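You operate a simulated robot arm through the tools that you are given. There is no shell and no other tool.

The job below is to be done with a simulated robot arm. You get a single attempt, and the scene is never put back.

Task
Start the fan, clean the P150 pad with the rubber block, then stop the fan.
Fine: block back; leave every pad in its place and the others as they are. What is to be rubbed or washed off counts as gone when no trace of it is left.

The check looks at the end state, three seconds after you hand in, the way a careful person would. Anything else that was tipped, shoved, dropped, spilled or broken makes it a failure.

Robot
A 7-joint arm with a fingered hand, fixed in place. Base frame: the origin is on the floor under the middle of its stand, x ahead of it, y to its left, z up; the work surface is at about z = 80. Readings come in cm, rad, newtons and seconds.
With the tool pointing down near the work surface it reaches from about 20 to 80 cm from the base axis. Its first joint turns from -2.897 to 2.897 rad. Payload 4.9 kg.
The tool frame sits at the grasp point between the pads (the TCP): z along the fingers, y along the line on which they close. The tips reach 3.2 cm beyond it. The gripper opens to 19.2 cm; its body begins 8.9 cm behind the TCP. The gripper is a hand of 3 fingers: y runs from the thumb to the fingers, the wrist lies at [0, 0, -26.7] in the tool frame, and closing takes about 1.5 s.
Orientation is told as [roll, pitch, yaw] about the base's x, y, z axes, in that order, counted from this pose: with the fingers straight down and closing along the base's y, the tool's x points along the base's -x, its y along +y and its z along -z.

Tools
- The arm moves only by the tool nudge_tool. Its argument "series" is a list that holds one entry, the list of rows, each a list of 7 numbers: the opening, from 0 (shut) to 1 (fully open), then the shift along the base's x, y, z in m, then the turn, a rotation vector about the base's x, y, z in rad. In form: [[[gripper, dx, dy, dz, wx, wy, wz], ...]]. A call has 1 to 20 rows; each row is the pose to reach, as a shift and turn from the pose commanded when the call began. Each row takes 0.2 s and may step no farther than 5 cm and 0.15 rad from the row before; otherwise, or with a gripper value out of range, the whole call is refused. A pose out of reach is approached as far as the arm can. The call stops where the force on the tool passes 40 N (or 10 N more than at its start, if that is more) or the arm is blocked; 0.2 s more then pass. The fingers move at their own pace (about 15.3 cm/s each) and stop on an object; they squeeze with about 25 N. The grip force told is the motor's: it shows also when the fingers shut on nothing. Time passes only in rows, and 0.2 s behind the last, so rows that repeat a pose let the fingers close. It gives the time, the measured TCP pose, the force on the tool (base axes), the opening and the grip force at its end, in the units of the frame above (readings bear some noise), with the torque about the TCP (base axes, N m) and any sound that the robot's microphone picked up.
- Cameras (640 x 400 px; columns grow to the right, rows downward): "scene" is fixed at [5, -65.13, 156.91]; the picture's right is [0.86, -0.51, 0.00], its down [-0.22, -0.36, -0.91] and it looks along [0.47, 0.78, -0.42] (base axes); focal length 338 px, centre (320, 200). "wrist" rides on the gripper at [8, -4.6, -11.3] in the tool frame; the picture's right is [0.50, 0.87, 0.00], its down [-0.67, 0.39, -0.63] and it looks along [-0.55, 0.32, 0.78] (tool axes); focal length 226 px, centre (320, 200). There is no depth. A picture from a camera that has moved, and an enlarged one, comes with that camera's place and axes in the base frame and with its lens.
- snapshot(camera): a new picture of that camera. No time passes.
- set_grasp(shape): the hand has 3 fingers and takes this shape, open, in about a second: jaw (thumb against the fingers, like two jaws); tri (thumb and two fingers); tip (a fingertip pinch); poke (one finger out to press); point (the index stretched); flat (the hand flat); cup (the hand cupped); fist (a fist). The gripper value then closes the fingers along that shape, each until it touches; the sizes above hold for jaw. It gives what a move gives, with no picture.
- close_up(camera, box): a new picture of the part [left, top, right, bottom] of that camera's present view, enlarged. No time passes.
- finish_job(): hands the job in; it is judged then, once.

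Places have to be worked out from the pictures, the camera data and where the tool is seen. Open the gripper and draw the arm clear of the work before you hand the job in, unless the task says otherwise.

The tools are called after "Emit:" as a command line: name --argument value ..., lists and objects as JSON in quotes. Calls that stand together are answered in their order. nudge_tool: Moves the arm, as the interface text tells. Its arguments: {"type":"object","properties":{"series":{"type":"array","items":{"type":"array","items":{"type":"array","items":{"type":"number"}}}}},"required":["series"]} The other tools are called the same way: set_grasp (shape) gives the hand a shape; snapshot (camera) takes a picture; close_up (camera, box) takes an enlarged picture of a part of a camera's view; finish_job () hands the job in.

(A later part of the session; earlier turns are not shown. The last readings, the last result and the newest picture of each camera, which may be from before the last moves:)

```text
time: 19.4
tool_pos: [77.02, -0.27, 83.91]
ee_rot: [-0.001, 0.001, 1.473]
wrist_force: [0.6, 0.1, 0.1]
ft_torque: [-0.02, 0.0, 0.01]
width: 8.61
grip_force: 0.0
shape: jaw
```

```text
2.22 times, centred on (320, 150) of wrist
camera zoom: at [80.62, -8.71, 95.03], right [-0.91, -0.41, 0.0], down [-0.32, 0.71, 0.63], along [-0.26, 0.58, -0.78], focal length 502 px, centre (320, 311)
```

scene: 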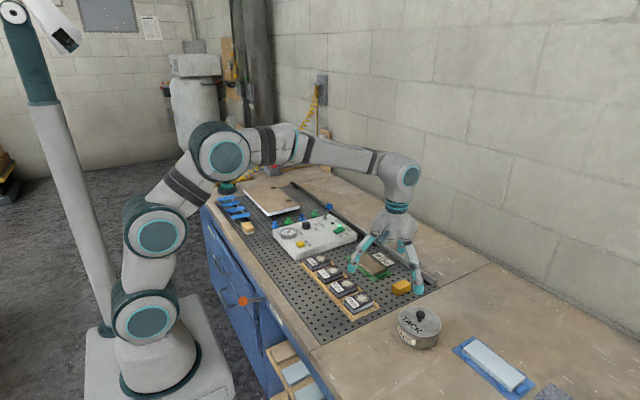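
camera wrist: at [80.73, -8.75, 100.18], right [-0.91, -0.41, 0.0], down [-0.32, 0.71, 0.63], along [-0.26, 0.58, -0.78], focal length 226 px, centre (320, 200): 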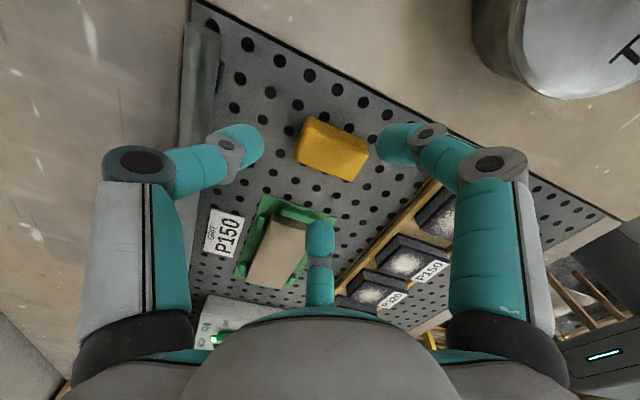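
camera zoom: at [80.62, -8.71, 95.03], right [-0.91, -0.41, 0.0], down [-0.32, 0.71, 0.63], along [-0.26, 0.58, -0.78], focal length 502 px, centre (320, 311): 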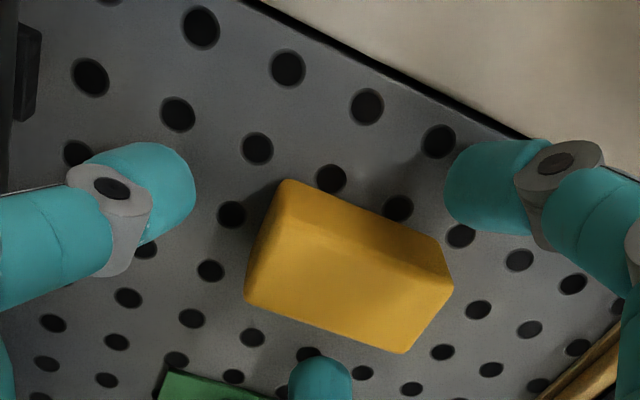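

Tips are just above the mat with the block centred between them and no contact force. I close the fingers on the block.

Emit:
nudge_tool --series '[[[0.35, 0, 0, 0, 0, 0, 0], [0.28, 0, 0, 0, 0, 0, 0], [0.22, 0, 0, 0, 0, 0, 0], [0.18, 0, 0, 0, 0, 0, 0], [0.14, 0, 0, 0, 0, 0, 0], [0.1, 0, 0, 0, 0, 0, 0], [0.05, 0, 0, 0, 0, 0, 0], [0.0, 0, 0, 0, 0, 0, 0], [0.0, 0, 0, 0, 0, 0, 0], [0.0, 0, 0, 0, 0, 0, 0]]]'

Emit:
close_up --camera "scene" --box '[360, 240, 440, 310]'

Emit:
close_up --camera "wrist" --box '[200, 60, 440, 240]'

```text
time: 21.6
tool_pos: [76.99, -0.28, 83.96]
ee_rot: [-0.001, 0.001, 1.472]
wrist_force: [-0.8, 0.1, -0.9]
ft_torque: [-0.05, -0.01, -0.02]
width: 3.7
grip_force: 24.6
shape: jaw
```

```text
5.71 times, centred on (400, 275) of scene
camera zoom: at [5.0, -65.13, 156.91], right [0.86, -0.51, 0.0], down [-0.22, -0.36, -0.91], along [0.47, 0.78, -0.42], focal length 1929 px, centre (-137, -229)
```

zoom: 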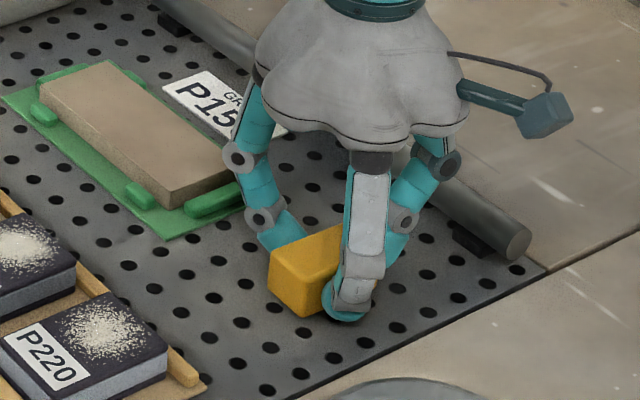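

```text
2.22 times, centred on (320, 150) of wrist
camera zoom: at [80.61, -8.72, 95.03], right [-0.91, -0.41, 0.0], down [-0.32, 0.71, 0.63], along [-0.26, 0.58, -0.78], focal length 502 px, centre (320, 311)
```

zoom: 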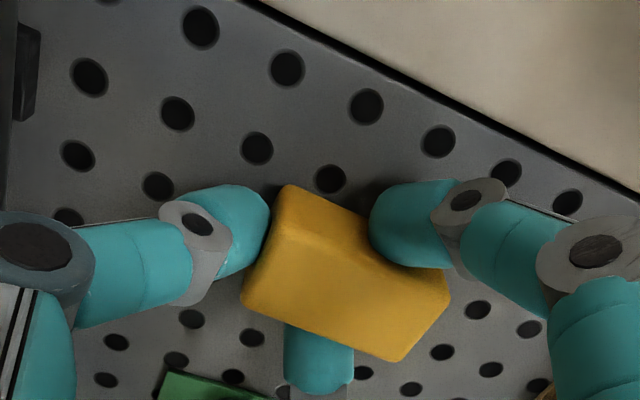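

The block is gripped (width 3.7, 24.6 N), having shifted only a few mm. I lift it straight up and check that it hangs level in the hand.

Emit:
nudge_tool --series '[[[0.0, 0, 0, 0.01, 0, 0, 0], [0.0, 0, 0, 0.03, 0, 0, 0], [0.0, 0, 0, 0.06, 0, 0, 0], [0.0, 0, 0, 0.09, 0, 0, 0], [0.0, 0, 0, 0.11, 0, 0, 0], [0.0, 0, 0, 0.11, 0, 0, 0]]]'

Emit:
snapshot --camera "scene"

Emit:
close_up --camera "scene" --box '[360, 190, 450, 290]'

Emit:
close_up --camera "wrist" --box '[200, 60, 440, 240]'

```text
time: 23.0
tool_pos: [76.9, -0.21, 94.97]
ee_rot: [-0.001, -0.001, 1.472]
wrist_force: [-0.5, -0.7, -0.3]
ft_torque: [-0.01, 0.01, 0.01]
width: 3.74
grip_force: 24.9
shape: jaw
```

```text
taken
```

scene: 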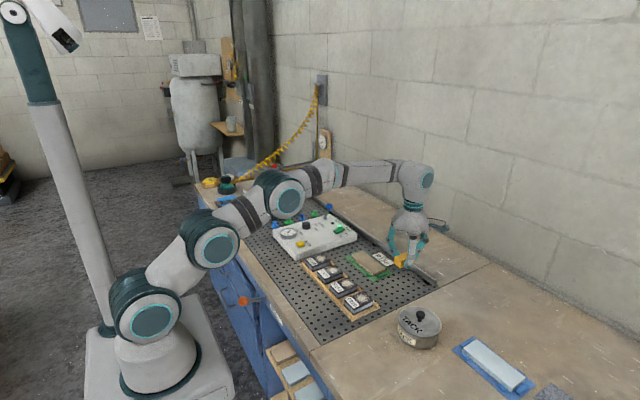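

```text
4.00 times, centred on (405, 240) of scene
camera zoom: at [5.0, -65.13, 156.91], right [0.86, -0.51, 0.0], down [-0.22, -0.36, -0.91], along [0.47, 0.78, -0.42], focal length 1350 px, centre (-20, 40)
```

zoom: 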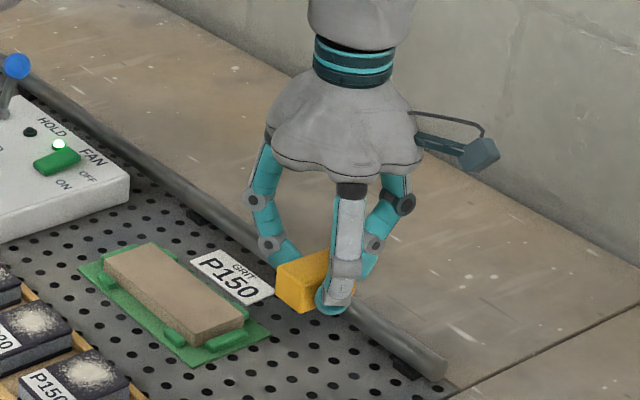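

```text
2.22 times, centred on (320, 150) of wrist
camera zoom: at [80.68, -8.62, 106.05], right [-0.91, -0.41, 0.0], down [-0.32, 0.71, 0.63], along [-0.26, 0.58, -0.78], focal length 502 px, centre (320, 311)
```

zoom: 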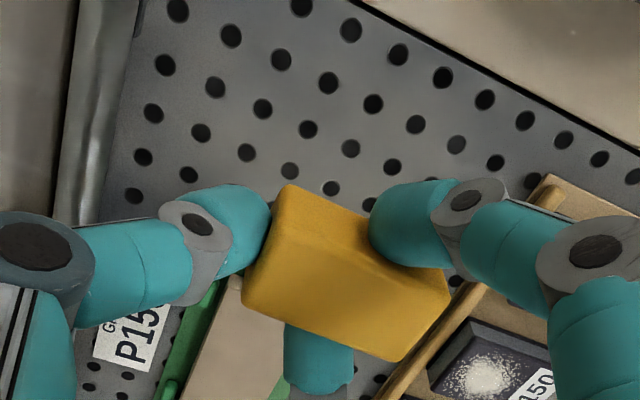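

The block is held firmly and level. I carry it over the P150 pad's dust patch (TCP about 61.3, 9.3) at the same height and then look.

Emit:
nudge_tool --series '[[[0.0, -0.026, 0.0157, 0, 0, 0, 0], [0.0, -0.052, 0.0315, 0, 0, 0, 0], [0.0, -0.078, 0.0472, 0, 0, 0, 0], [0.0, -0.104, 0.063, 0, 0, 0, 0], [0.0, -0.13, 0.0787, 0, 0, 0, 0], [0.0, -0.156, 0.0945, 0, 0, 0, 0], [0.0, -0.156, 0.0945, 0, 0, 0, 0]]]'

Emit:
snapshot --camera "wrist"

Emit:
close_up --camera "scene" --box '[290, 200, 410, 320]'

```text
time: 24.6
tool_pos: [61.19, 9.19, 95.2]
ee_rot: [0.0, -0.001, 1.471]
wrist_force: [-0.3, 0.7, -1.4]
ft_torque: [0.01, -0.02, -0.02]
width: 3.71
grip_force: 24.7
shape: jaw
```

```text
taken
camera wrist: at [65.04, 0.84, 106.17], right [-0.91, -0.41, 0.0], down [-0.32, 0.71, 0.63], along [-0.26, 0.58, -0.78], focal length 226 px, centre (320, 200)
```

wrist: 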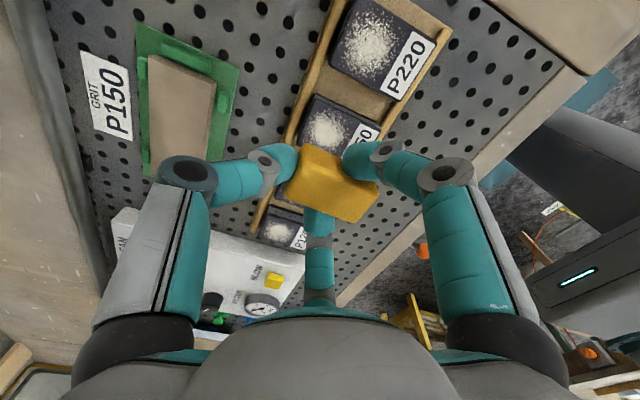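

```text
3.33 times, centred on (350, 260) of scene
camera zoom: at [5.0, -65.13, 156.91], right [0.86, -0.51, 0.0], down [-0.22, -0.36, -0.91], along [0.47, 0.78, -0.42], focal length 1125 px, centre (220, 0)
```

zoom: 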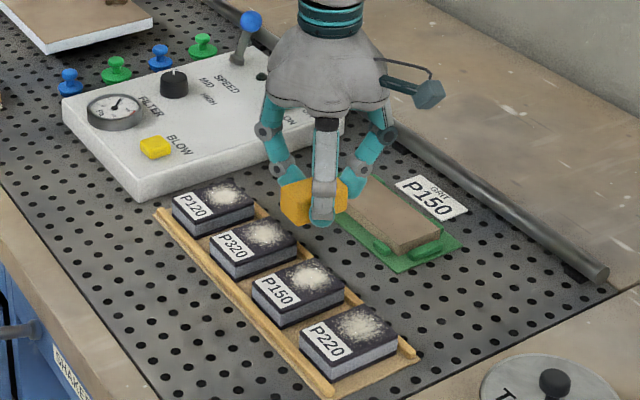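

I zoom in on the pad from this camera to check the pad's place and top height against the block.

Emit:
close_up --camera "wrist" --box '[260, 80, 400, 220]'

Emit:
close_up --camera "scene" --box '[320, 260, 380, 310]'

```text
2.86 times, centred on (330, 150) of wrist
camera zoom: at [65.04, 0.84, 106.17], right [-0.91, -0.41, 0.0], down [-0.32, 0.71, 0.63], along [-0.26, 0.58, -0.78], focal length 646 px, centre (291, 343)
```

zoom: 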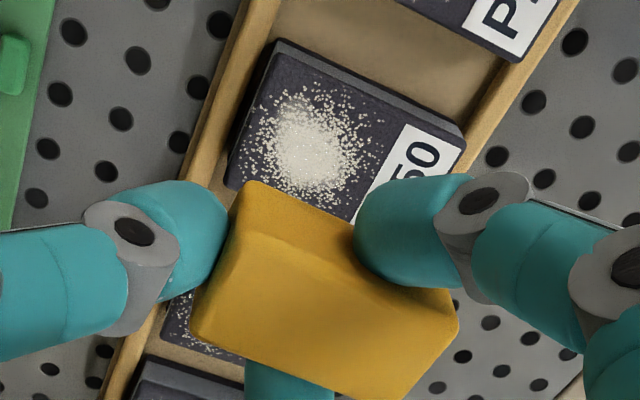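

```text
8.00 times, centred on (350, 285) of scene
camera zoom: at [5.0, -65.13, 156.91], right [0.86, -0.51, 0.0], down [-0.22, -0.36, -0.91], along [0.47, 0.78, -0.42], focal length 2701 px, centre (80, -480)
```

zoom: 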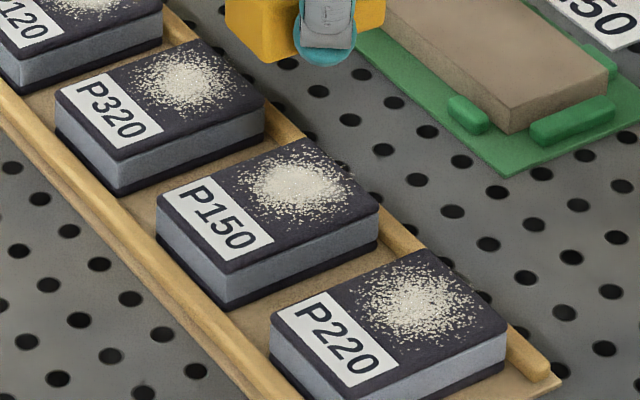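

The pad spans about x 54.95–62.85, y 7.0–12.2, top ≈ 82.3, and the block is centred over the dust at (60.2, 9.6) with its bottom near 91. I lower to just above the pad.

Emit:
nudge_tool --series '[[[0.0, 0, 0, -0.02, 0, 0, 0], [0.0, 0, 0, -0.04, 0, 0, 0], [0.0, 0, 0, -0.06, 0, 0, 0], [0.0, 0, 0, -0.075, 0, 0, 0], [0.0, 0, 0, -0.08, 0, 0, 0], [0.0, 0, 0, -0.08, 0, 0, 0]]]'

Emit:
close_up --camera "scene" --box '[310, 240, 400, 315]'

Emit:
close_up --camera "wrist" --box '[220, 80, 420, 240]'

```text
time: 26.0
tool_pos: [61.34, 9.1, 87.16]
ee_rot: [0.0, -0.001, 1.471]
wrist_force: [0.7, -0.2, -0.3]
ft_torque: [0.01, -0.01, -0.01]
width: 3.72
grip_force: 25.0
shape: jaw
```

```text
5.33 times, centred on (355, 278) of scene
camera zoom: at [5.0, -65.13, 156.91], right [0.86, -0.51, 0.0], down [-0.22, -0.36, -0.91], along [0.47, 0.78, -0.42], focal length 1801 px, centre (133, -213)
```

zoom: 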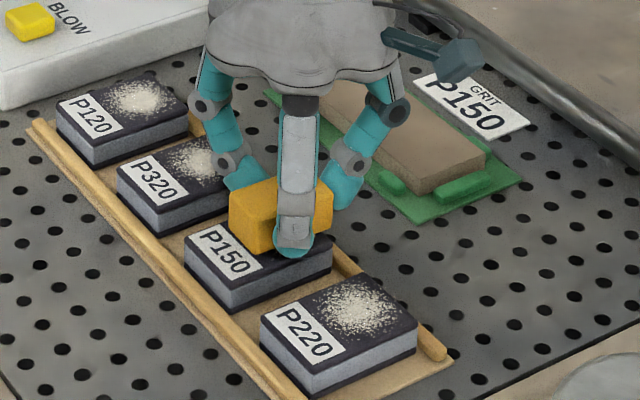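

```text
2.50 times, centred on (320, 160) of wrist
camera zoom: at [65.09, 0.76, 98.17], right [-0.91, -0.41, 0.0], down [-0.32, 0.71, 0.63], along [-0.26, 0.58, -0.78], focal length 565 px, centre (320, 300)
```

zoom: 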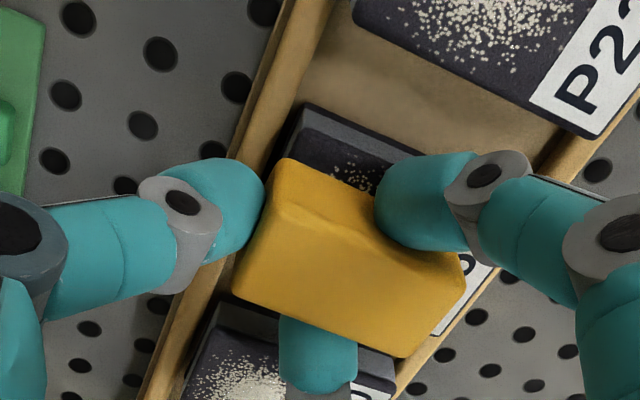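

The block is right above the P150 dust with clearance to the neighbours. I lower in 1–2 mm steps to find contact with light force.

Emit:
nudge_tool --series '[[[0.0, 0, 0, -0.002, 0, 0, 0], [0.0, 0, 0, -0.004, 0, 0, 0], [0.0, 0, 0, -0.005, 0, 0, 0], [0.0, 0, 0, -0.006, 0, 0, 0], [0.0, 0, 0, -0.007, 0, 0, 0], [0.0, 0, 0, -0.007, 0, 0, 0]]]'

```text
time: 27.4
tool_pos: [61.61, 9.18, 86.51]
ee_rot: [-0.005, -0.001, 1.472]
wrist_force: [-3.3, -3.0, 27.3]
ft_torque: [-0.1, 0.21, -0.05]
width: 3.81
grip_force: 24.8
shape: jaw
```

I read 27 N already, so contact was about 5 mm up; the pad top is nearer 82.9. I ease up 3 mm for about 10 N and rub along x (the direction the tray rails hold the pad).

Emit:
nudge_tool --series '[[[0.0, 0, 0, 0.003, 0, 0, 0], [0.0, 0.005, 0, 0.003, 0, 0, 0], [0.0, 0.01, 0, 0.003, 0, 0, 0], [0.0, 0.005, 0, 0.003, 0, 0, 0], [0.0, 0, 0, 0.003, 0, 0, 0], [0.0, -0.005, 0, 0.003, 0, 0, 0], [0.0, -0.01, 0, 0.003, 0, 0, 0], [0.0, -0.005, 0, 0.003, 0, 0, 0], [0.0, 0, 0, 0.003, 0, 0, 0]]]'

Emit:
close_up --camera "scene" --box '[310, 240, 400, 315]'

Emit:
close_up --camera "wrist" --box '[220, 80, 420, 240]'

```text
time: 29.4
tool_pos: [61.38, 9.16, 86.59]
ee_rot: [-0.002, 0.0, 1.472]
wrist_force: [-3.0, 0.7, 8.9]
ft_torque: [-0.01, 0.24, 0.01]
width: 3.79
grip_force: 24.5
shape: jaw
```

```text
5.33 times, centred on (355, 278) of scene
camera zoom: at [5.0, -65.13, 156.91], right [0.86, -0.51, 0.0], down [-0.22, -0.36, -0.91], along [0.47, 0.78, -0.42], focal length 1801 px, centre (133, -213)
```

zoom: 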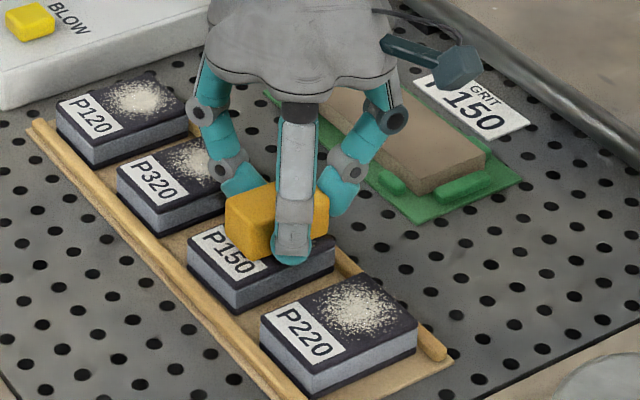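

```text
2.50 times, centred on (320, 160) of wrist
camera zoom: at [65.08, 0.78, 97.67], right [-0.91, -0.41, 0.0], down [-0.32, 0.71, 0.63], along [-0.26, 0.58, -0.78], focal length 565 px, centre (320, 300)
```

zoom: 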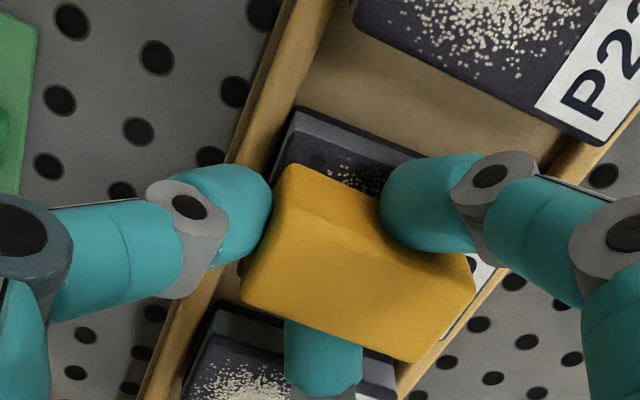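

Contact force is about 9 N and the pad is held by the rails. I do more x strokes at this line with the same light pressure.

Emit:
nudge_tool --series '[[[0.0, 0.006, 0, 0, 0, 0, 0], [0.0, 0.012, 0, 0, 0, 0, 0], [0.0, 0.006, 0, 0, 0, 0, 0], [0.0, 0, 0, 0, 0, 0, 0], [0.0, -0.006, 0, 0, 0, 0, 0], [0.0, -0.012, 0, 0, 0, 0, 0], [0.0, -0.006, 0, 0, 0, 0, 0], [0.0, 0, 0, 0, 0, 0, 0], [0.0, 0.006, 0, 0, 0, 0, 0], [0.0, 0.012, 0, 0, 0, 0, 0], [0.0, 0.006, 0, 0, 0, 0, 0], [0.0, 0, 0, 0, 0, 0, 0], [0.0, -0.006, 0, 0, 0, 0, 0], [0.0, -0.012, 0, 0, 0, 0, 0], [0.0, -0.006, 0, 0, 0, 0, 0], [0.0, 0, 0, 0, 0, 0, 0], [0.0, 0, 0, 0.02, 0, 0, 0], [0.0, 0, 0, 0.05, 0, 0, 0], [0.0, 0, 0, 0.08, 0, 0, 0]]]'

Emit:
close_up --camera "scene" --box '[310, 240, 400, 315]'

Emit:
close_up --camera "wrist" --box '[220, 80, 420, 240]'

```text
time: 33.4
tool_pos: [61.43, 9.12, 94.64]
ee_rot: [0.002, 0.001, 1.473]
wrist_force: [1.0, 0.2, -0.9]
ft_torque: [0.0, 0.0, 0.01]
width: 3.77
grip_force: 25.4
shape: jaw
```

```text
5.33 times, centred on (355, 278) of scene
camera zoom: at [5.0, -65.13, 156.91], right [0.86, -0.51, 0.0], down [-0.22, -0.36, -0.91], along [0.47, 0.78, -0.42], focal length 1801 px, centre (133, -213)
```

zoom: 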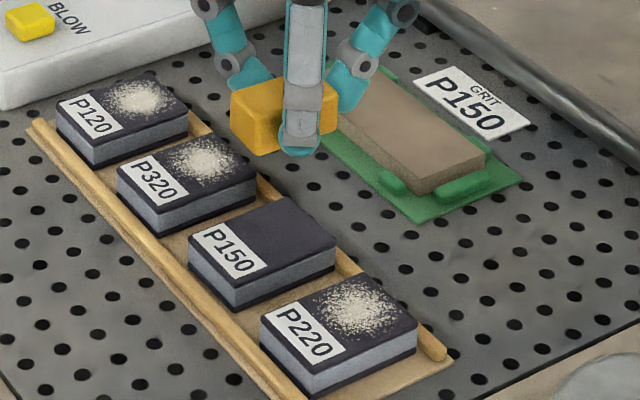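

```text
2.50 times, centred on (320, 160) of wrist
camera zoom: at [65.2, 0.7, 105.66], right [-0.91, -0.41, 0.0], down [-0.32, 0.71, 0.63], along [-0.26, 0.58, -0.78], focal length 565 px, centre (320, 300)
```

zoom: 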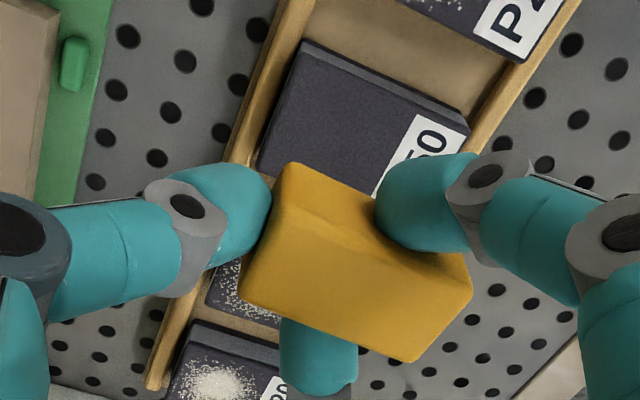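

The P150 pad looks clean. I zoom in closely on it (and its neighbours) to look for any remaining specks.

Emit:
close_up --camera "scene" --box '[333, 272, 369, 302]'

Emit:
close_up --camera "wrist" --box '[290, 90, 380, 165]'

Emit:
close_up --camera "scene" --box '[315, 250, 395, 320]'

```text
13.33 times, centred on (351, 287) of scene
camera zoom: at [5.0, -65.13, 156.91], right [0.86, -0.51, 0.0], down [-0.22, -0.36, -0.91], along [0.47, 0.78, -0.42], focal length 4502 px, centre (-93, -960)
```

zoom: 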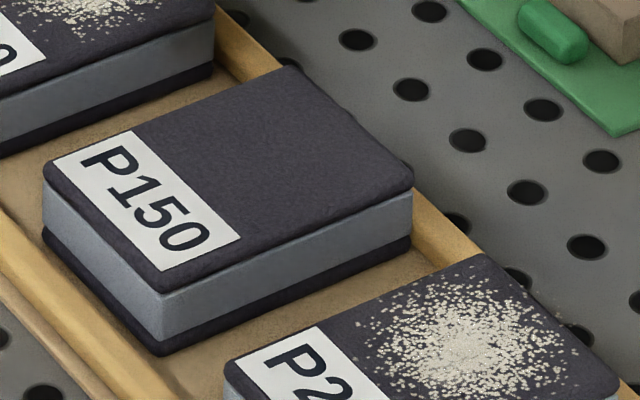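

```text
5.33 times, centred on (335, 128) of wrist
camera zoom: at [65.2, 0.7, 105.66], right [-0.91, -0.41, 0.0], down [-0.32, 0.71, 0.63], along [-0.26, 0.58, -0.78], focal length 1206 px, centre (240, 587)
```

zoom: 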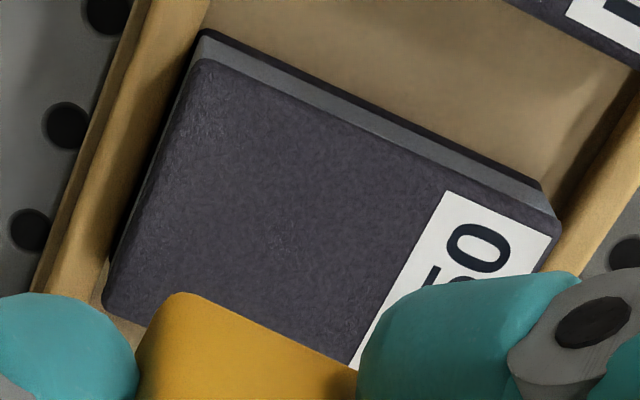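

```text
5.71 times, centred on (355, 285) of scene
camera zoom: at [5.0, -65.13, 156.91], right [0.86, -0.51, 0.0], down [-0.22, -0.36, -0.91], along [0.47, 0.78, -0.42], focal length 1929 px, centre (120, -286)
```

zoom: 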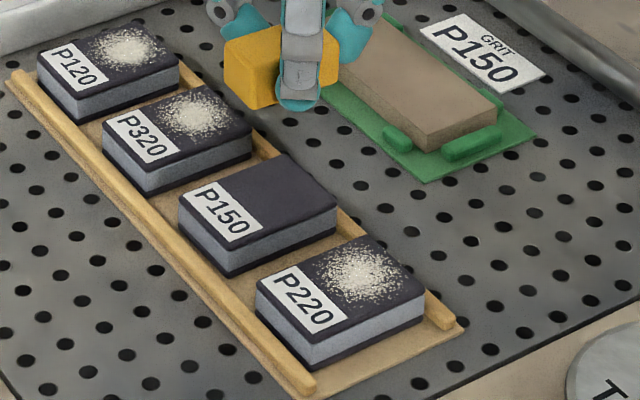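

It appears clean; I zoom further to make sure the faint texture is not leftover dust.

Emit:
close_up --camera "wrist" --box '[308, 98, 358, 148]'

Emit:
close_up --camera "scene" --box '[342, 276, 366, 296]'

Emit:
close_up --camera "scene" --box '[345, 288, 381, 312]'

```text
8.00 times, centred on (333, 123) of wrist
camera zoom: at [65.2, 0.7, 105.66], right [-0.91, -0.41, 0.0], down [-0.32, 0.71, 0.63], along [-0.26, 0.58, -0.78], focal length 1808 px, centre (216, 816)
```

zoom: 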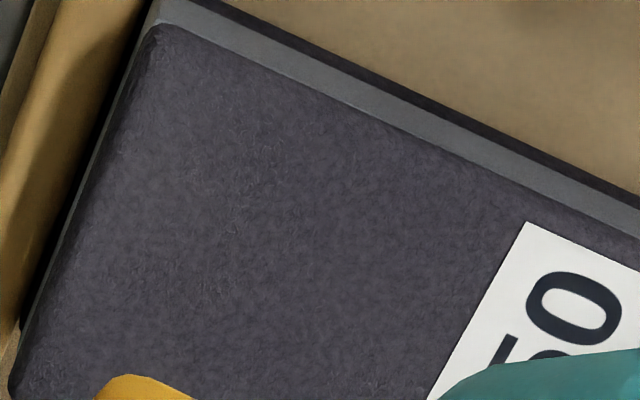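

```text
16.00 times, centred on (354, 286) of scene
camera zoom: at [5.0, -65.13, 156.91], right [0.86, -0.51, 0.0], down [-0.22, -0.36, -0.91], along [0.47, 0.78, -0.42], focal length 5402 px, centre (-224, -1176)
```

zoom: 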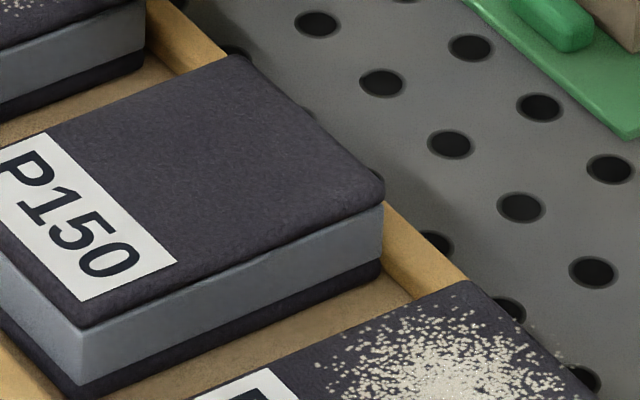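

```text
16.00 times, centred on (363, 300) of scene
camera zoom: at [5.0, -65.13, 156.91], right [0.86, -0.51, 0.0], down [-0.22, -0.36, -0.91], along [0.47, 0.78, -0.42], focal length 5402 px, centre (-368, -1400)
```

zoom: 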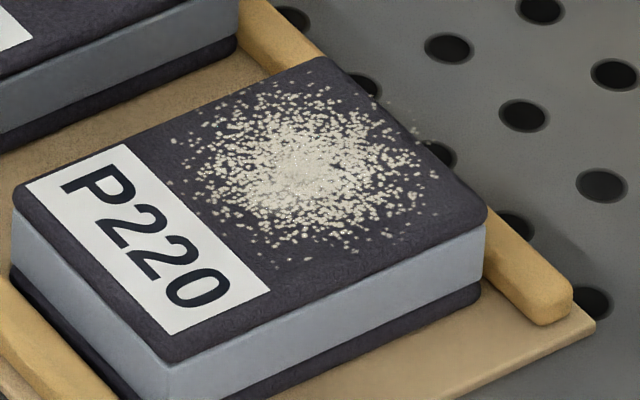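

No specks remain anywhere on P150 and the neighbours still carry their dust. To be safe about faint residue I repeat one short, light set of x strokes at the same height, then lift again.

Emit:
nudge_tool --series '[[[0.0, 0, 0, -0.03, 0, 0, 0], [0.0, 0, 0, -0.06, 0, 0, 0], [0.0, 0, 0, -0.075, 0, 0, 0], [0.0, 0, 0, -0.079, 0, 0, 0], [0.0, 0.006, 0, -0.079, 0, 0, 0], [0.0, 0.01, 0, -0.079, 0, 0, 0], [0.0, 0.005, 0, -0.079, 0, 0, 0], [0.0, 0, 0, -0.079, 0, 0, 0], [0.0, -0.006, 0, -0.079, 0, 0, 0], [0.0, -0.011, 0, -0.079, 0, 0, 0], [0.0, -0.006, 0, -0.079, 0, 0, 0], [0.0, 0, 0, -0.079, 0, 0, 0], [0.0, 0.006, 0, -0.079, 0, 0, 0], [0.0, 0.01, 0, -0.079, 0, 0, 0], [0.0, 0.004, 0, -0.079, 0, 0, 0], [0.0, -0.003, 0, -0.079, 0, 0, 0], [0.0, -0.006, 0, -0.079, 0, 0, 0], [0.0, -0.006, 0, -0.06, 0, 0, 0], [0.0, -0.006, 0, -0.03, 0, 0, 0], [0.0, 0, 0, 0, 0, 0, 0]]]'

Emit:
close_up --camera "scene" --box '[315, 250, 395, 320]'

Emit:
close_up --camera "wrist" --box '[220, 80, 420, 240]'

```text
time: 37.6
tool_pos: [61.44, 9.22, 94.48]
ee_rot: [0.001, 0.001, 1.47]
wrist_force: [0.2, 0.3, -1.4]
ft_torque: [-0.02, -0.04, -0.02]
width: 3.77
grip_force: 25.2
shape: jaw
```

```text
5.71 times, centred on (355, 285) of scene
camera zoom: at [5.0, -65.13, 156.91], right [0.86, -0.51, 0.0], down [-0.22, -0.36, -0.91], along [0.47, 0.78, -0.42], focal length 1929 px, centre (120, -286)
```

zoom: 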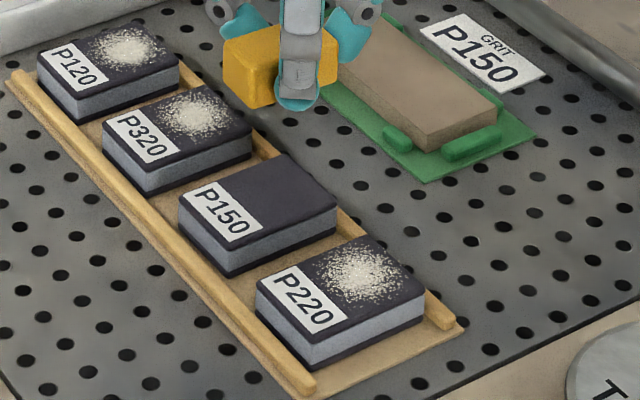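

```text
2.50 times, centred on (320, 160) of wrist
camera zoom: at [65.22, 0.83, 105.61], right [-0.91, -0.41, 0.0], down [-0.32, 0.71, 0.63], along [-0.26, 0.58, -0.78], focal length 565 px, centre (320, 300)
```

zoom: 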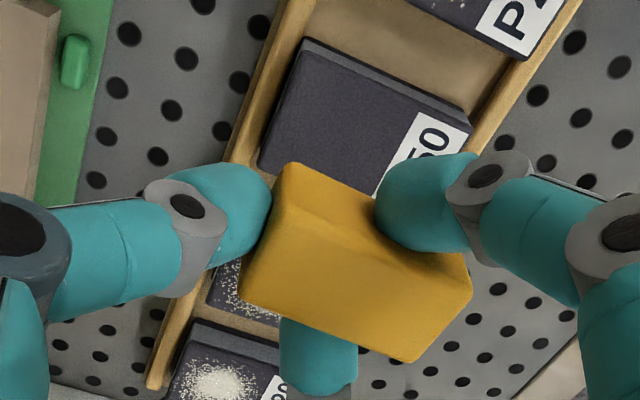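

P150 is clean and still seated between the rails, and the other pads are unchanged. Now I carry the block back over its original spot (block centre 75.93, −0.4 → TCP about 77.1, −0.63).

Emit:
nudge_tool --series '[[[0.0, 0.026, -0.0165, 0, 0, 0, 0], [0.0, 0.052, -0.0329, 0, 0, 0, 0], [0.0, 0.078, -0.0494, 0, 0, 0, 0], [0.0, 0.104, -0.0659, 0, 0, 0, 0], [0.0, 0.13, -0.0823, 0, 0, 0, 0], [0.0, 0.1565, -0.0988, 0, 0, 0, 0], [0.0, 0.1565, -0.0988, -0.02, 0, 0, 0], [0.0, 0.1565, -0.0988, -0.045, 0, 0, 0], [0.0, 0.1565, -0.0988, -0.07, 0, 0, 0], [0.0, 0.1565, -0.0988, -0.08, 0, 0, 0], [0.0, 0.1565, -0.0988, -0.08, 0, 0, 0]]]'

Emit:
snapshot --camera "wrist"

Emit:
close_up --camera "scene" --box '[360, 240, 440, 310]'

```text
time: 40.0
tool_pos: [77.18, -0.85, 86.45]
ee_rot: [0.0, 0.001, 1.47]
wrist_force: [-0.8, -0.8, -0.7]
ft_torque: [0.0, -0.02, -0.03]
width: 3.77
grip_force: 24.8
shape: jaw
```

```text
taken
camera wrist: at [80.86, -9.25, 97.61], right [-0.91, -0.41, 0.0], down [-0.32, 0.71, 0.63], along [-0.26, 0.58, -0.78], focal length 226 px, centre (320, 200)
```

wrist: 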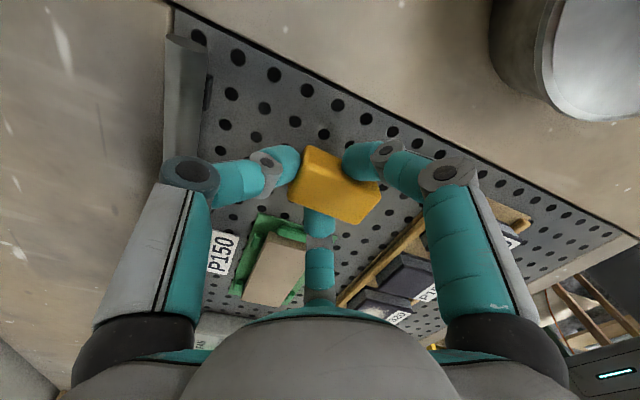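

```text
5.71 times, centred on (400, 275) of scene
camera zoom: at [5.0, -65.13, 156.91], right [0.86, -0.51, 0.0], down [-0.22, -0.36, -0.91], along [0.47, 0.78, -0.42], focal length 1929 px, centre (-137, -229)
```

zoom: 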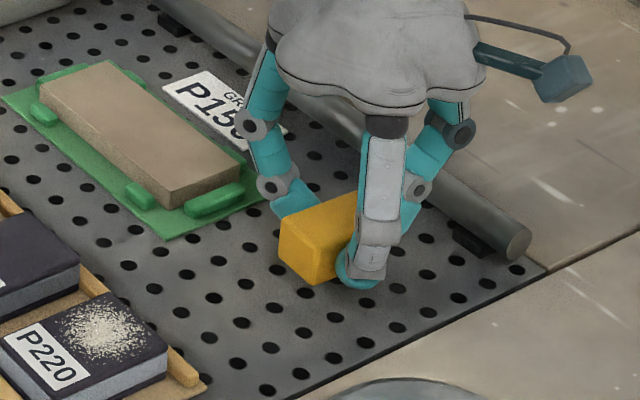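

The block is about 2.8 cm above its spot; y is 2 mm low so I correct +0.2 cm and descend to near contact.

Emit:
nudge_tool --series '[[[0.0, 0, 0.002, -0.01, 0, 0, 0], [0.0, 0, 0.002, -0.02, 0, 0, 0], [0.0, 0, 0.002, -0.0235, 0, 0, 0], [0.0, 0, 0.002, -0.0255, 0, 0, 0], [0.0, 0, 0.002, -0.0255, 0, 0, 0]]]'

Emit:
close_up --camera "scene" --box '[376, 265, 426, 305]'

```text
time: 41.2
tool_pos: [77.11, -0.6, 83.97]
ee_rot: [0.0, 0.001, 1.471]
wrist_force: [0.0, -0.6, -1.1]
ft_torque: [0.04, -0.03, 0.03]
width: 3.77
grip_force: 25.0
shape: jaw
```

```text
10.00 times, centred on (401, 285) of scene
camera zoom: at [5.0, -65.13, 156.91], right [0.86, -0.51, 0.0], down [-0.22, -0.36, -0.91], along [0.47, 0.78, -0.42], focal length 3376 px, centre (-490, -650)
```

zoom: 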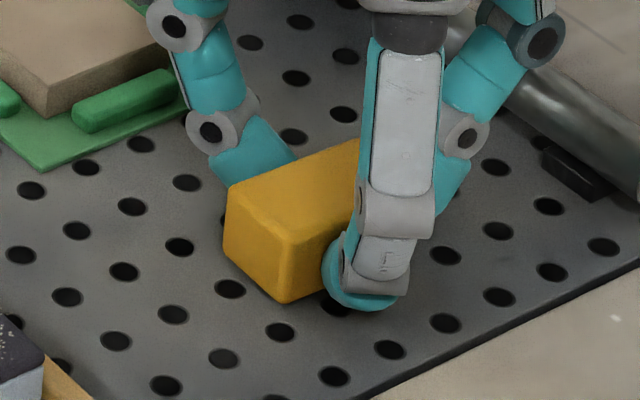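

The block edges sit about 0.25 cm above where they were originally. I lower in 1 mm steps until I feel light contact.

Emit:
nudge_tool --series '[[[0.0, 0, 0, -0.001, 0, 0, 0], [0.0, 0, 0, -0.002, 0, 0, 0], [0.0, 0, 0, -0.003, 0, 0, 0], [0.0, 0, 0, -0.003, 0, 0, 0]]]'

Emit:
close_up --camera "scene" --box '[376, 265, 426, 305]'

```text
time: 42.2
tool_pos: [77.2, -0.72, 83.78]
ee_rot: [0.0, -0.002, 1.472]
wrist_force: [0.0, 0.6, -0.6]
ft_torque: [0.0, 0.0, 0.0]
width: 3.76
grip_force: 25.0
shape: jaw
```

```text
10.00 times, centred on (401, 285) of scene
camera zoom: at [5.0, -65.13, 156.91], right [0.86, -0.51, 0.0], down [-0.22, -0.36, -0.91], along [0.47, 0.78, -0.42], focal length 3376 px, centre (-490, -650)
```

zoom: 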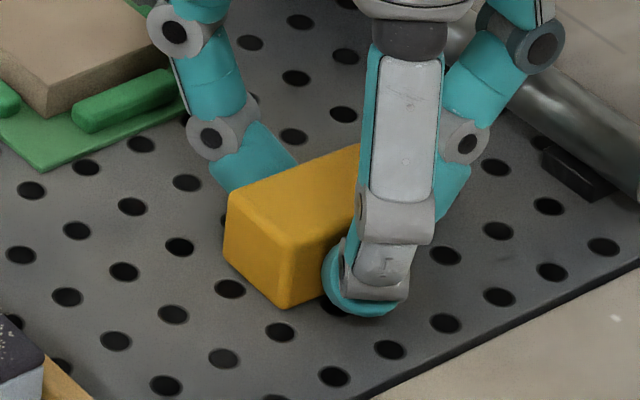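

Still no contact and only about 1 mm left by the picture. I lower another 2 mm in half-millimetre steps.

Emit:
nudge_tool --series '[[[0.0, 0, 0, -0.0005, 0, 0, 0], [0.0, 0, 0, -0.001, 0, 0, 0], [0.0, 0, 0, -0.0015, 0, 0, 0], [0.0, 0, 0, -0.002, 0, 0, 0], [0.0, 0, 0, -0.002, 0, 0, 0]]]'

```text
time: 43.4
tool_pos: [77.2, -0.44, 83.68]
ee_rot: [-0.002, 0.001, 1.472]
wrist_force: [-0.8, -0.4, 6.3]
ft_torque: [0.02, 0.04, 0.0]
width: 3.76
grip_force: 25.1
shape: jaw
```

Light contact (6 N): the block rests on the mat. I open the fingers in place.

Emit:
nudge_tool --series '[[[0.22, 0, 0, 0.0005, 0, 0, 0], [0.3, 0, 0, 0.0005, 0, 0, 0], [0.4, 0, 0, 0.0005, 0, 0, 0], [0.45, 0, 0, 0.001, 0, 0, 0], [0.45, 0, 0, 0.001, 0, 0, 0], [0.45, 0, 0, 0.001, 0, 0, 0]]]'

Emit:
close_up --camera "scene" --box '[376, 265, 426, 305]'

Emit:
close_up --camera "wrist" --box '[200, 60, 440, 240]'

```text
time: 44.8
tool_pos: [76.9, -0.55, 83.59]
ee_rot: [0.0, -0.001, 1.472]
wrist_force: [-1.1, -0.2, -0.1]
ft_torque: [0.02, 0.0, -0.01]
width: 8.62
grip_force: 0.0
shape: jaw
```

```text
10.00 times, centred on (401, 285) of scene
camera zoom: at [5.0, -65.13, 156.91], right [0.86, -0.51, 0.0], down [-0.22, -0.36, -0.91], along [0.47, 0.78, -0.42], focal length 3376 px, centre (-490, -650)
```

zoom: 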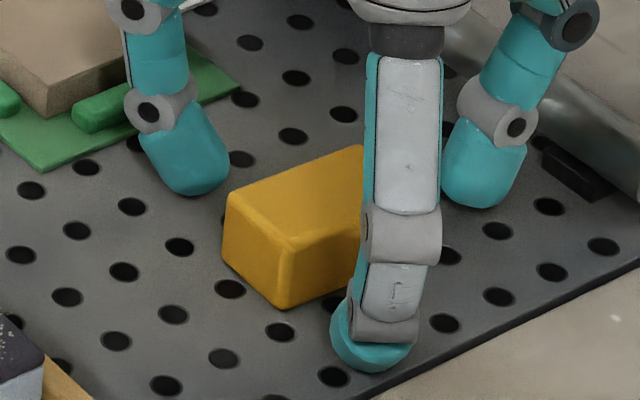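

```text
2.22 times, centred on (320, 150) of wrist
camera zoom: at [80.8, -8.89, 94.72], right [-0.91, -0.41, 0.0], down [-0.32, 0.71, 0.63], along [-0.26, 0.58, -0.78], focal length 502 px, centre (320, 311)
```

zoom: 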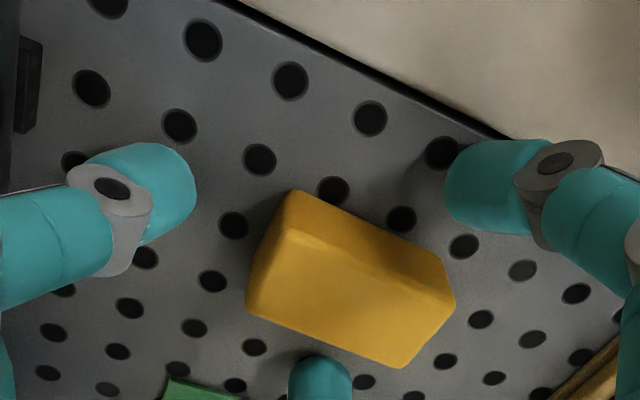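

The block is back within about 1 mm of its original outline. I lift straight up clear of it.

Emit:
nudge_tool --series '[[[0.45, 0, 0, 0.02, 0, 0, 0], [0.45, 0, 0, 0.05, 0, 0, 0], [0.45, 0, 0, 0.09, 0, 0, 0], [0.45, 0, 0, 0.13, 0, 0, 0], [0.45, 0, 0, 0.17, 0, 0, 0], [0.45, 0, 0, 0.2, 0, 0, 0]]]'

Emit:
snapshot --camera "scene"

Emit:
close_up --camera "scene" --box '[376, 265, 426, 305]'

```text
time: 46.2
tool_pos: [77.03, -0.54, 103.7]
ee_rot: [0.001, 0.0, 1.47]
wrist_force: [0.7, 0.5, -1.8]
ft_torque: [-0.02, 0.0, -0.01]
width: 8.64
grip_force: 0.1
shape: jaw
```

```text
taken
```

scene: 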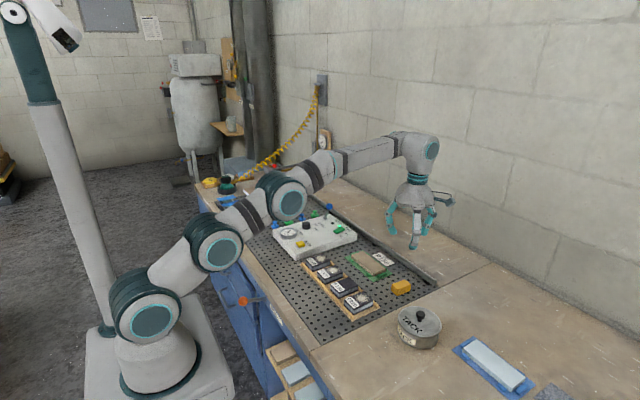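

```text
10.00 times, centred on (401, 285) of scene
camera zoom: at [5.0, -65.13, 156.91], right [0.86, -0.51, 0.0], down [-0.22, -0.36, -0.91], along [0.47, 0.78, -0.42], focal length 3376 px, centre (-490, -650)
```

zoom: 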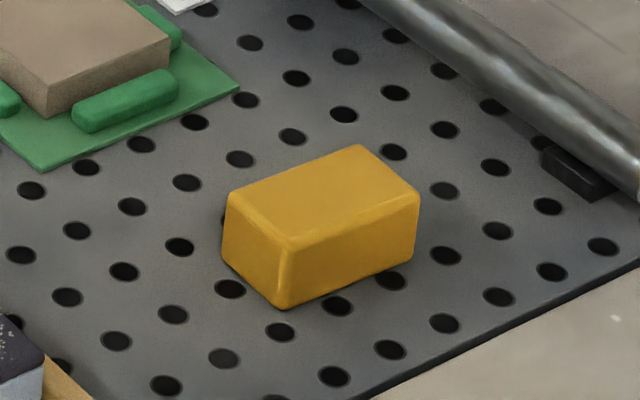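

The block sits just as it did originally. Next I swing up toward the fan switch while turning the yaw back to zero, then set the poke shape.

Emit:
nudge_tool --series '[[[0.45, -0.008, 0.018, 0.002, 0, 0, -0.134], [0.45, -0.016, 0.037, 0.004, 0, 0, -0.267], [0.45, -0.024, 0.056, 0.006, 0, 0, -0.401], [0.45, -0.032, 0.075, 0.008, 0, 0, -0.535], [0.45, -0.04, 0.094, 0.01, 0, 0, -0.669], [0.45, -0.048, 0.113, 0.012, 0, 0, -0.802], [0.45, -0.056, 0.132, 0.014, 0, 0, -0.936], [0.45, -0.064, 0.151, 0.016, 0, 0, -1.07], [0.45, -0.072, 0.17, 0.018, 0, 0, -1.204], [0.45, -0.08, 0.189, 0.02, 0, 0, -1.337], [0.45, -0.088, 0.208, 0.02, 0, 0, -1.471], [0.45, -0.088, 0.208, 0.02, 0, 0, -1.471]]]'

Emit:
set_grasp --shape "poke"

```text
time: 48.8
tool_pos: [68.14, 20.13, 105.52]
ee_rot: [0.0, -0.001, -0.002]
wrist_force: [0.2, 0.3, 0.4]
ft_torque: [0.01, 0.0, 0.0]
width: 8.61
grip_force: 0.1
shape: jaw
```

```text
time: 49.7
tool_pos: [68.22, 20.0, 105.63]
ee_rot: [0.0, 0.0, 0.0]
wrist_force: [0.4, 0.2, 0.4]
ft_torque: [0.03, -0.02, 0.0]
width: 0.01
grip_force: 0.1
shape: poke
```

Poke is set at (68.2, 20, 105.6). I move over the OFF end of the rocker with a 0.45 rad outward tilt, staying high.

Emit:
nudge_tool --series '[[[1, 0.0116, 0.0227, -0.0058, 0.0248, -0.0505, 0], [1, 0.0231, 0.0454, -0.0115, 0.0495, -0.101, 0], [1, 0.0347, 0.0681, -0.0173, 0.0743, -0.1515, 0], [1, 0.0463, 0.0908, -0.023, 0.099, -0.202, 0], [1, 0.0578, 0.1134, -0.0288, 0.1238, -0.2525, 0], [1, 0.0694, 0.1361, -0.0345, 0.1485, -0.303, 0], [1, 0.0809, 0.1588, -0.0403, 0.1733, -0.3535, 0], [1, 0.0925, 0.1815, -0.046, 0.198, -0.404, 0], [1, 0.0925, 0.1815, -0.046, 0.198, -0.404, 0]]]'

Emit:
close_up --camera "wrist" --box '[220, 0, 420, 200]'

Emit:
close_up --camera "scene" --box '[290, 170, 370, 250]'

```text
time: 51.7
tool_pos: [77.5, 38.3, 100.98]
ee_rot: [0.209, -0.401, -0.044]
wrist_force: [0.6, 0.3, 0.9]
ft_torque: [0.02, -0.02, -0.04]
width: 0.0
grip_force: 0.0
shape: poke
```

```text
2.00 times, centred on (320, 100) of wrist
camera zoom: at [65.94, 32.0, 107.04], right [-0.49, 0.87, -0.03], down [0.35, 0.23, 0.91], along [0.79, 0.44, -0.42], focal length 452 px, centre (320, 400)
```

zoom: 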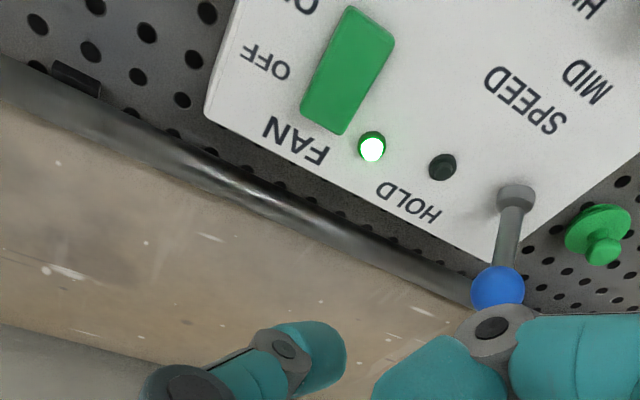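

```text
5.00 times, centred on (330, 210) of scene
camera zoom: at [5.0, -65.13, 156.91], right [0.86, -0.51, 0.0], down [-0.22, -0.36, -0.91], along [0.47, 0.78, -0.42], focal length 1688 px, centre (270, 150)
```

zoom: 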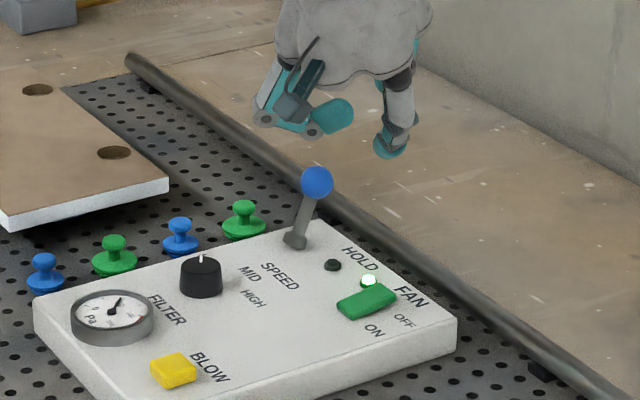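

The tip is lined up to land at about (78.4, 38.7), on the OFF half of the rocker, and the hand is well clear of the HOLD lever. I descend to about 1.5 cm above it and check.

Emit:
nudge_tool --series '[[[1, 0, 0, -0.03, 0, 0, 0], [1, 0, 0, -0.06, 0, 0, 0], [1, 0, 0, -0.085, 0, 0, 0], [1, 0, 0, -0.105, 0, 0, 0], [1, 0, 0, -0.113, 0, 0, 0], [1, 0, 0, -0.113, 0, 0, 0]]]'

Emit:
close_up --camera "scene" --box '[300, 190, 370, 250]'

Emit:
snapshot --camera "wrist"

```text
time: 53.1
tool_pos: [77.6, 38.32, 89.86]
ee_rot: [0.211, -0.402, -0.043]
wrist_force: [-0.1, -0.6, 0.5]
ft_torque: [0.0, 0.0, -0.01]
width: 0.0
grip_force: 0.1
shape: poke
```

```text
6.67 times, centred on (335, 220) of scene
camera zoom: at [5.0, -65.13, 156.91], right [0.86, -0.51, 0.0], down [-0.22, -0.36, -0.91], along [0.47, 0.78, -0.42], focal length 2251 px, centre (220, 67)
```

zoom: 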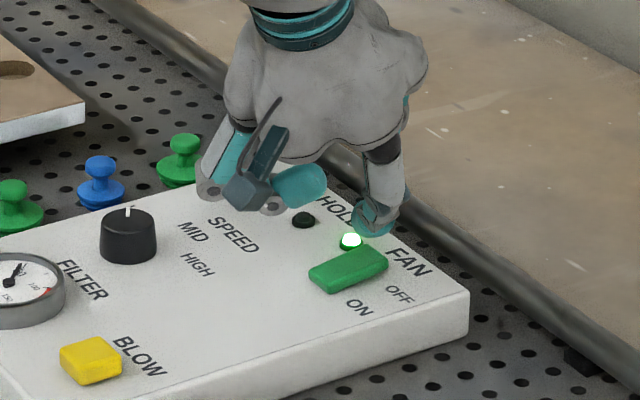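

```text
taken
camera wrist: at [65.84, 32.01, 95.84], right [-0.49, 0.87, -0.03], down [0.36, 0.23, 0.91], along [0.79, 0.44, -0.42], focal length 226 px, centre (320, 200)
```

wrist: 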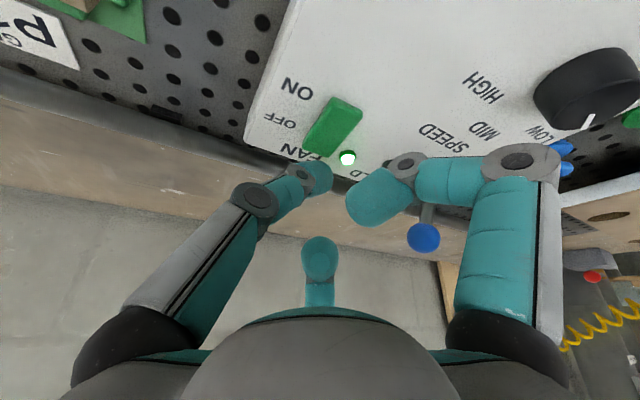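

The tip will land about 0.4 cm from the OFF edge, centred across the rocker; I shift 0.3 cm inward and press down gradually.

Emit:
nudge_tool --series '[[[1, -0.003, 0, -0.005, 0, 0, 0], [1, -0.003, 0, -0.01, 0, 0, 0], [1, -0.003, 0, -0.015, 0, 0, 0], [1, -0.003, 0, -0.018, 0, 0, 0], [1, -0.003, 0, -0.021, 0, 0, 0], [1, -0.003, 0, -0.024, 0, 0, 0], [1, -0.003, 0, -0.026, 0, 0, 0], [1, -0.003, 0, -0.028, 0, 0, 0]]]'

Emit:
close_up --camera "scene" --box '[300, 190, 370, 250]'

```text
time: 54.9
tool_pos: [77.51, 38.42, 87.62]
ee_rot: [0.216, -0.411, -0.046]
wrist_force: [-1.0, -4.4, 26.2]
ft_torque: [0.06, -0.22, -0.04]
width: 0.0
grip_force: 0.1
shape: poke
```

```text
6.67 times, centred on (335, 220) of scene
camera zoom: at [5.0, -65.13, 156.91], right [0.86, -0.51, 0.0], down [-0.22, -0.36, -0.91], along [0.47, 0.78, -0.42], focal length 2251 px, centre (220, 67)
```

zoom: 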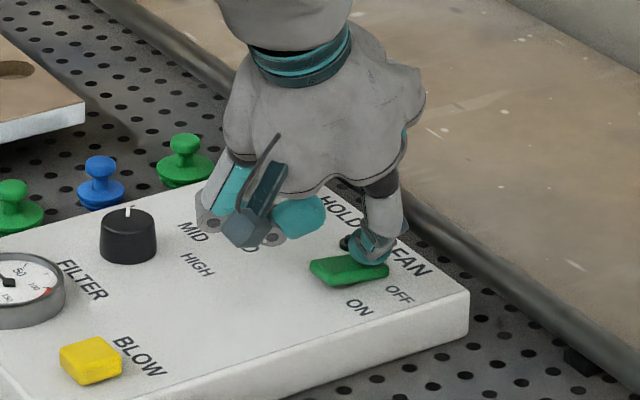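

The gauge has fallen back and the ON end is up again, so the fan seems stopped. I lift straight off and verify.

Emit:
nudge_tool --series '[[[1, 0, 0, 0.02, 0, 0, 0], [1, 0, 0, 0.05, 0, 0, 0], [1, 0, 0, 0.09, 0, 0, 0], [1, 0, 0, 0.13, 0, 0, 0], [1, 0, 0, 0.17, 0, 0, 0], [1, 0, 0, 0.19, 0, 0, 0]]]'

Emit:
close_up --camera "scene" --box '[270, 200, 360, 260]'

Emit:
close_up --camera "wrist" --box '[220, 0, 460, 180]'

```text
time: 56.3
tool_pos: [77.28, 38.37, 105.88]
ee_rot: [0.209, -0.402, -0.041]
wrist_force: [1.0, -0.4, 0.3]
ft_torque: [0.02, 0.01, -0.02]
width: 0.0
grip_force: 0.1
shape: poke
```

```text
6.67 times, centred on (315, 230) of scene
camera zoom: at [5.0, -65.13, 156.91], right [0.86, -0.51, 0.0], down [-0.22, -0.36, -0.91], along [0.47, 0.78, -0.42], focal length 2251 px, centre (353, 0)
```

zoom: 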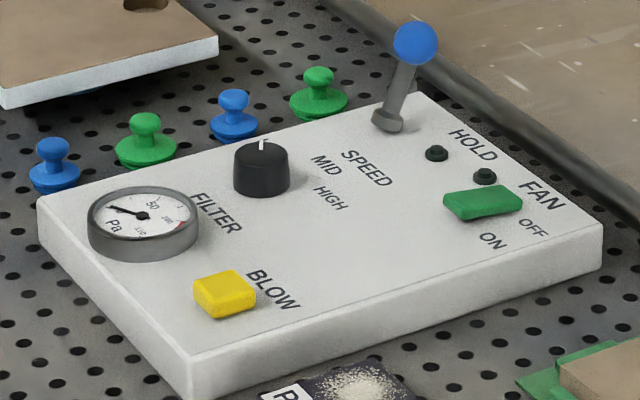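

```text
2.22 times, centred on (340, 90) of wrist
camera zoom: at [65.62, 32.05, 111.95], right [-0.49, 0.87, -0.03], down [0.36, 0.23, 0.91], along [0.79, 0.44, -0.42], focal length 502 px, centre (276, 444)
```

zoom: 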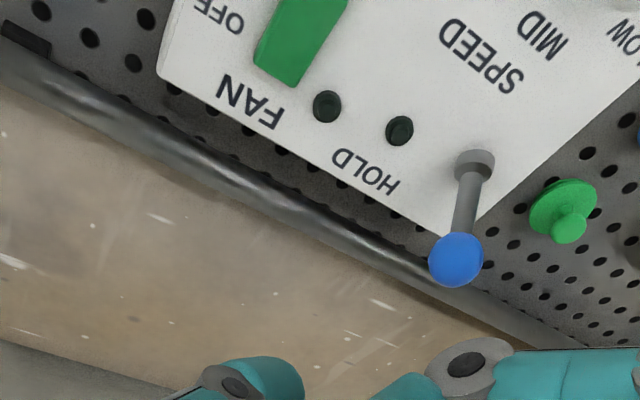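

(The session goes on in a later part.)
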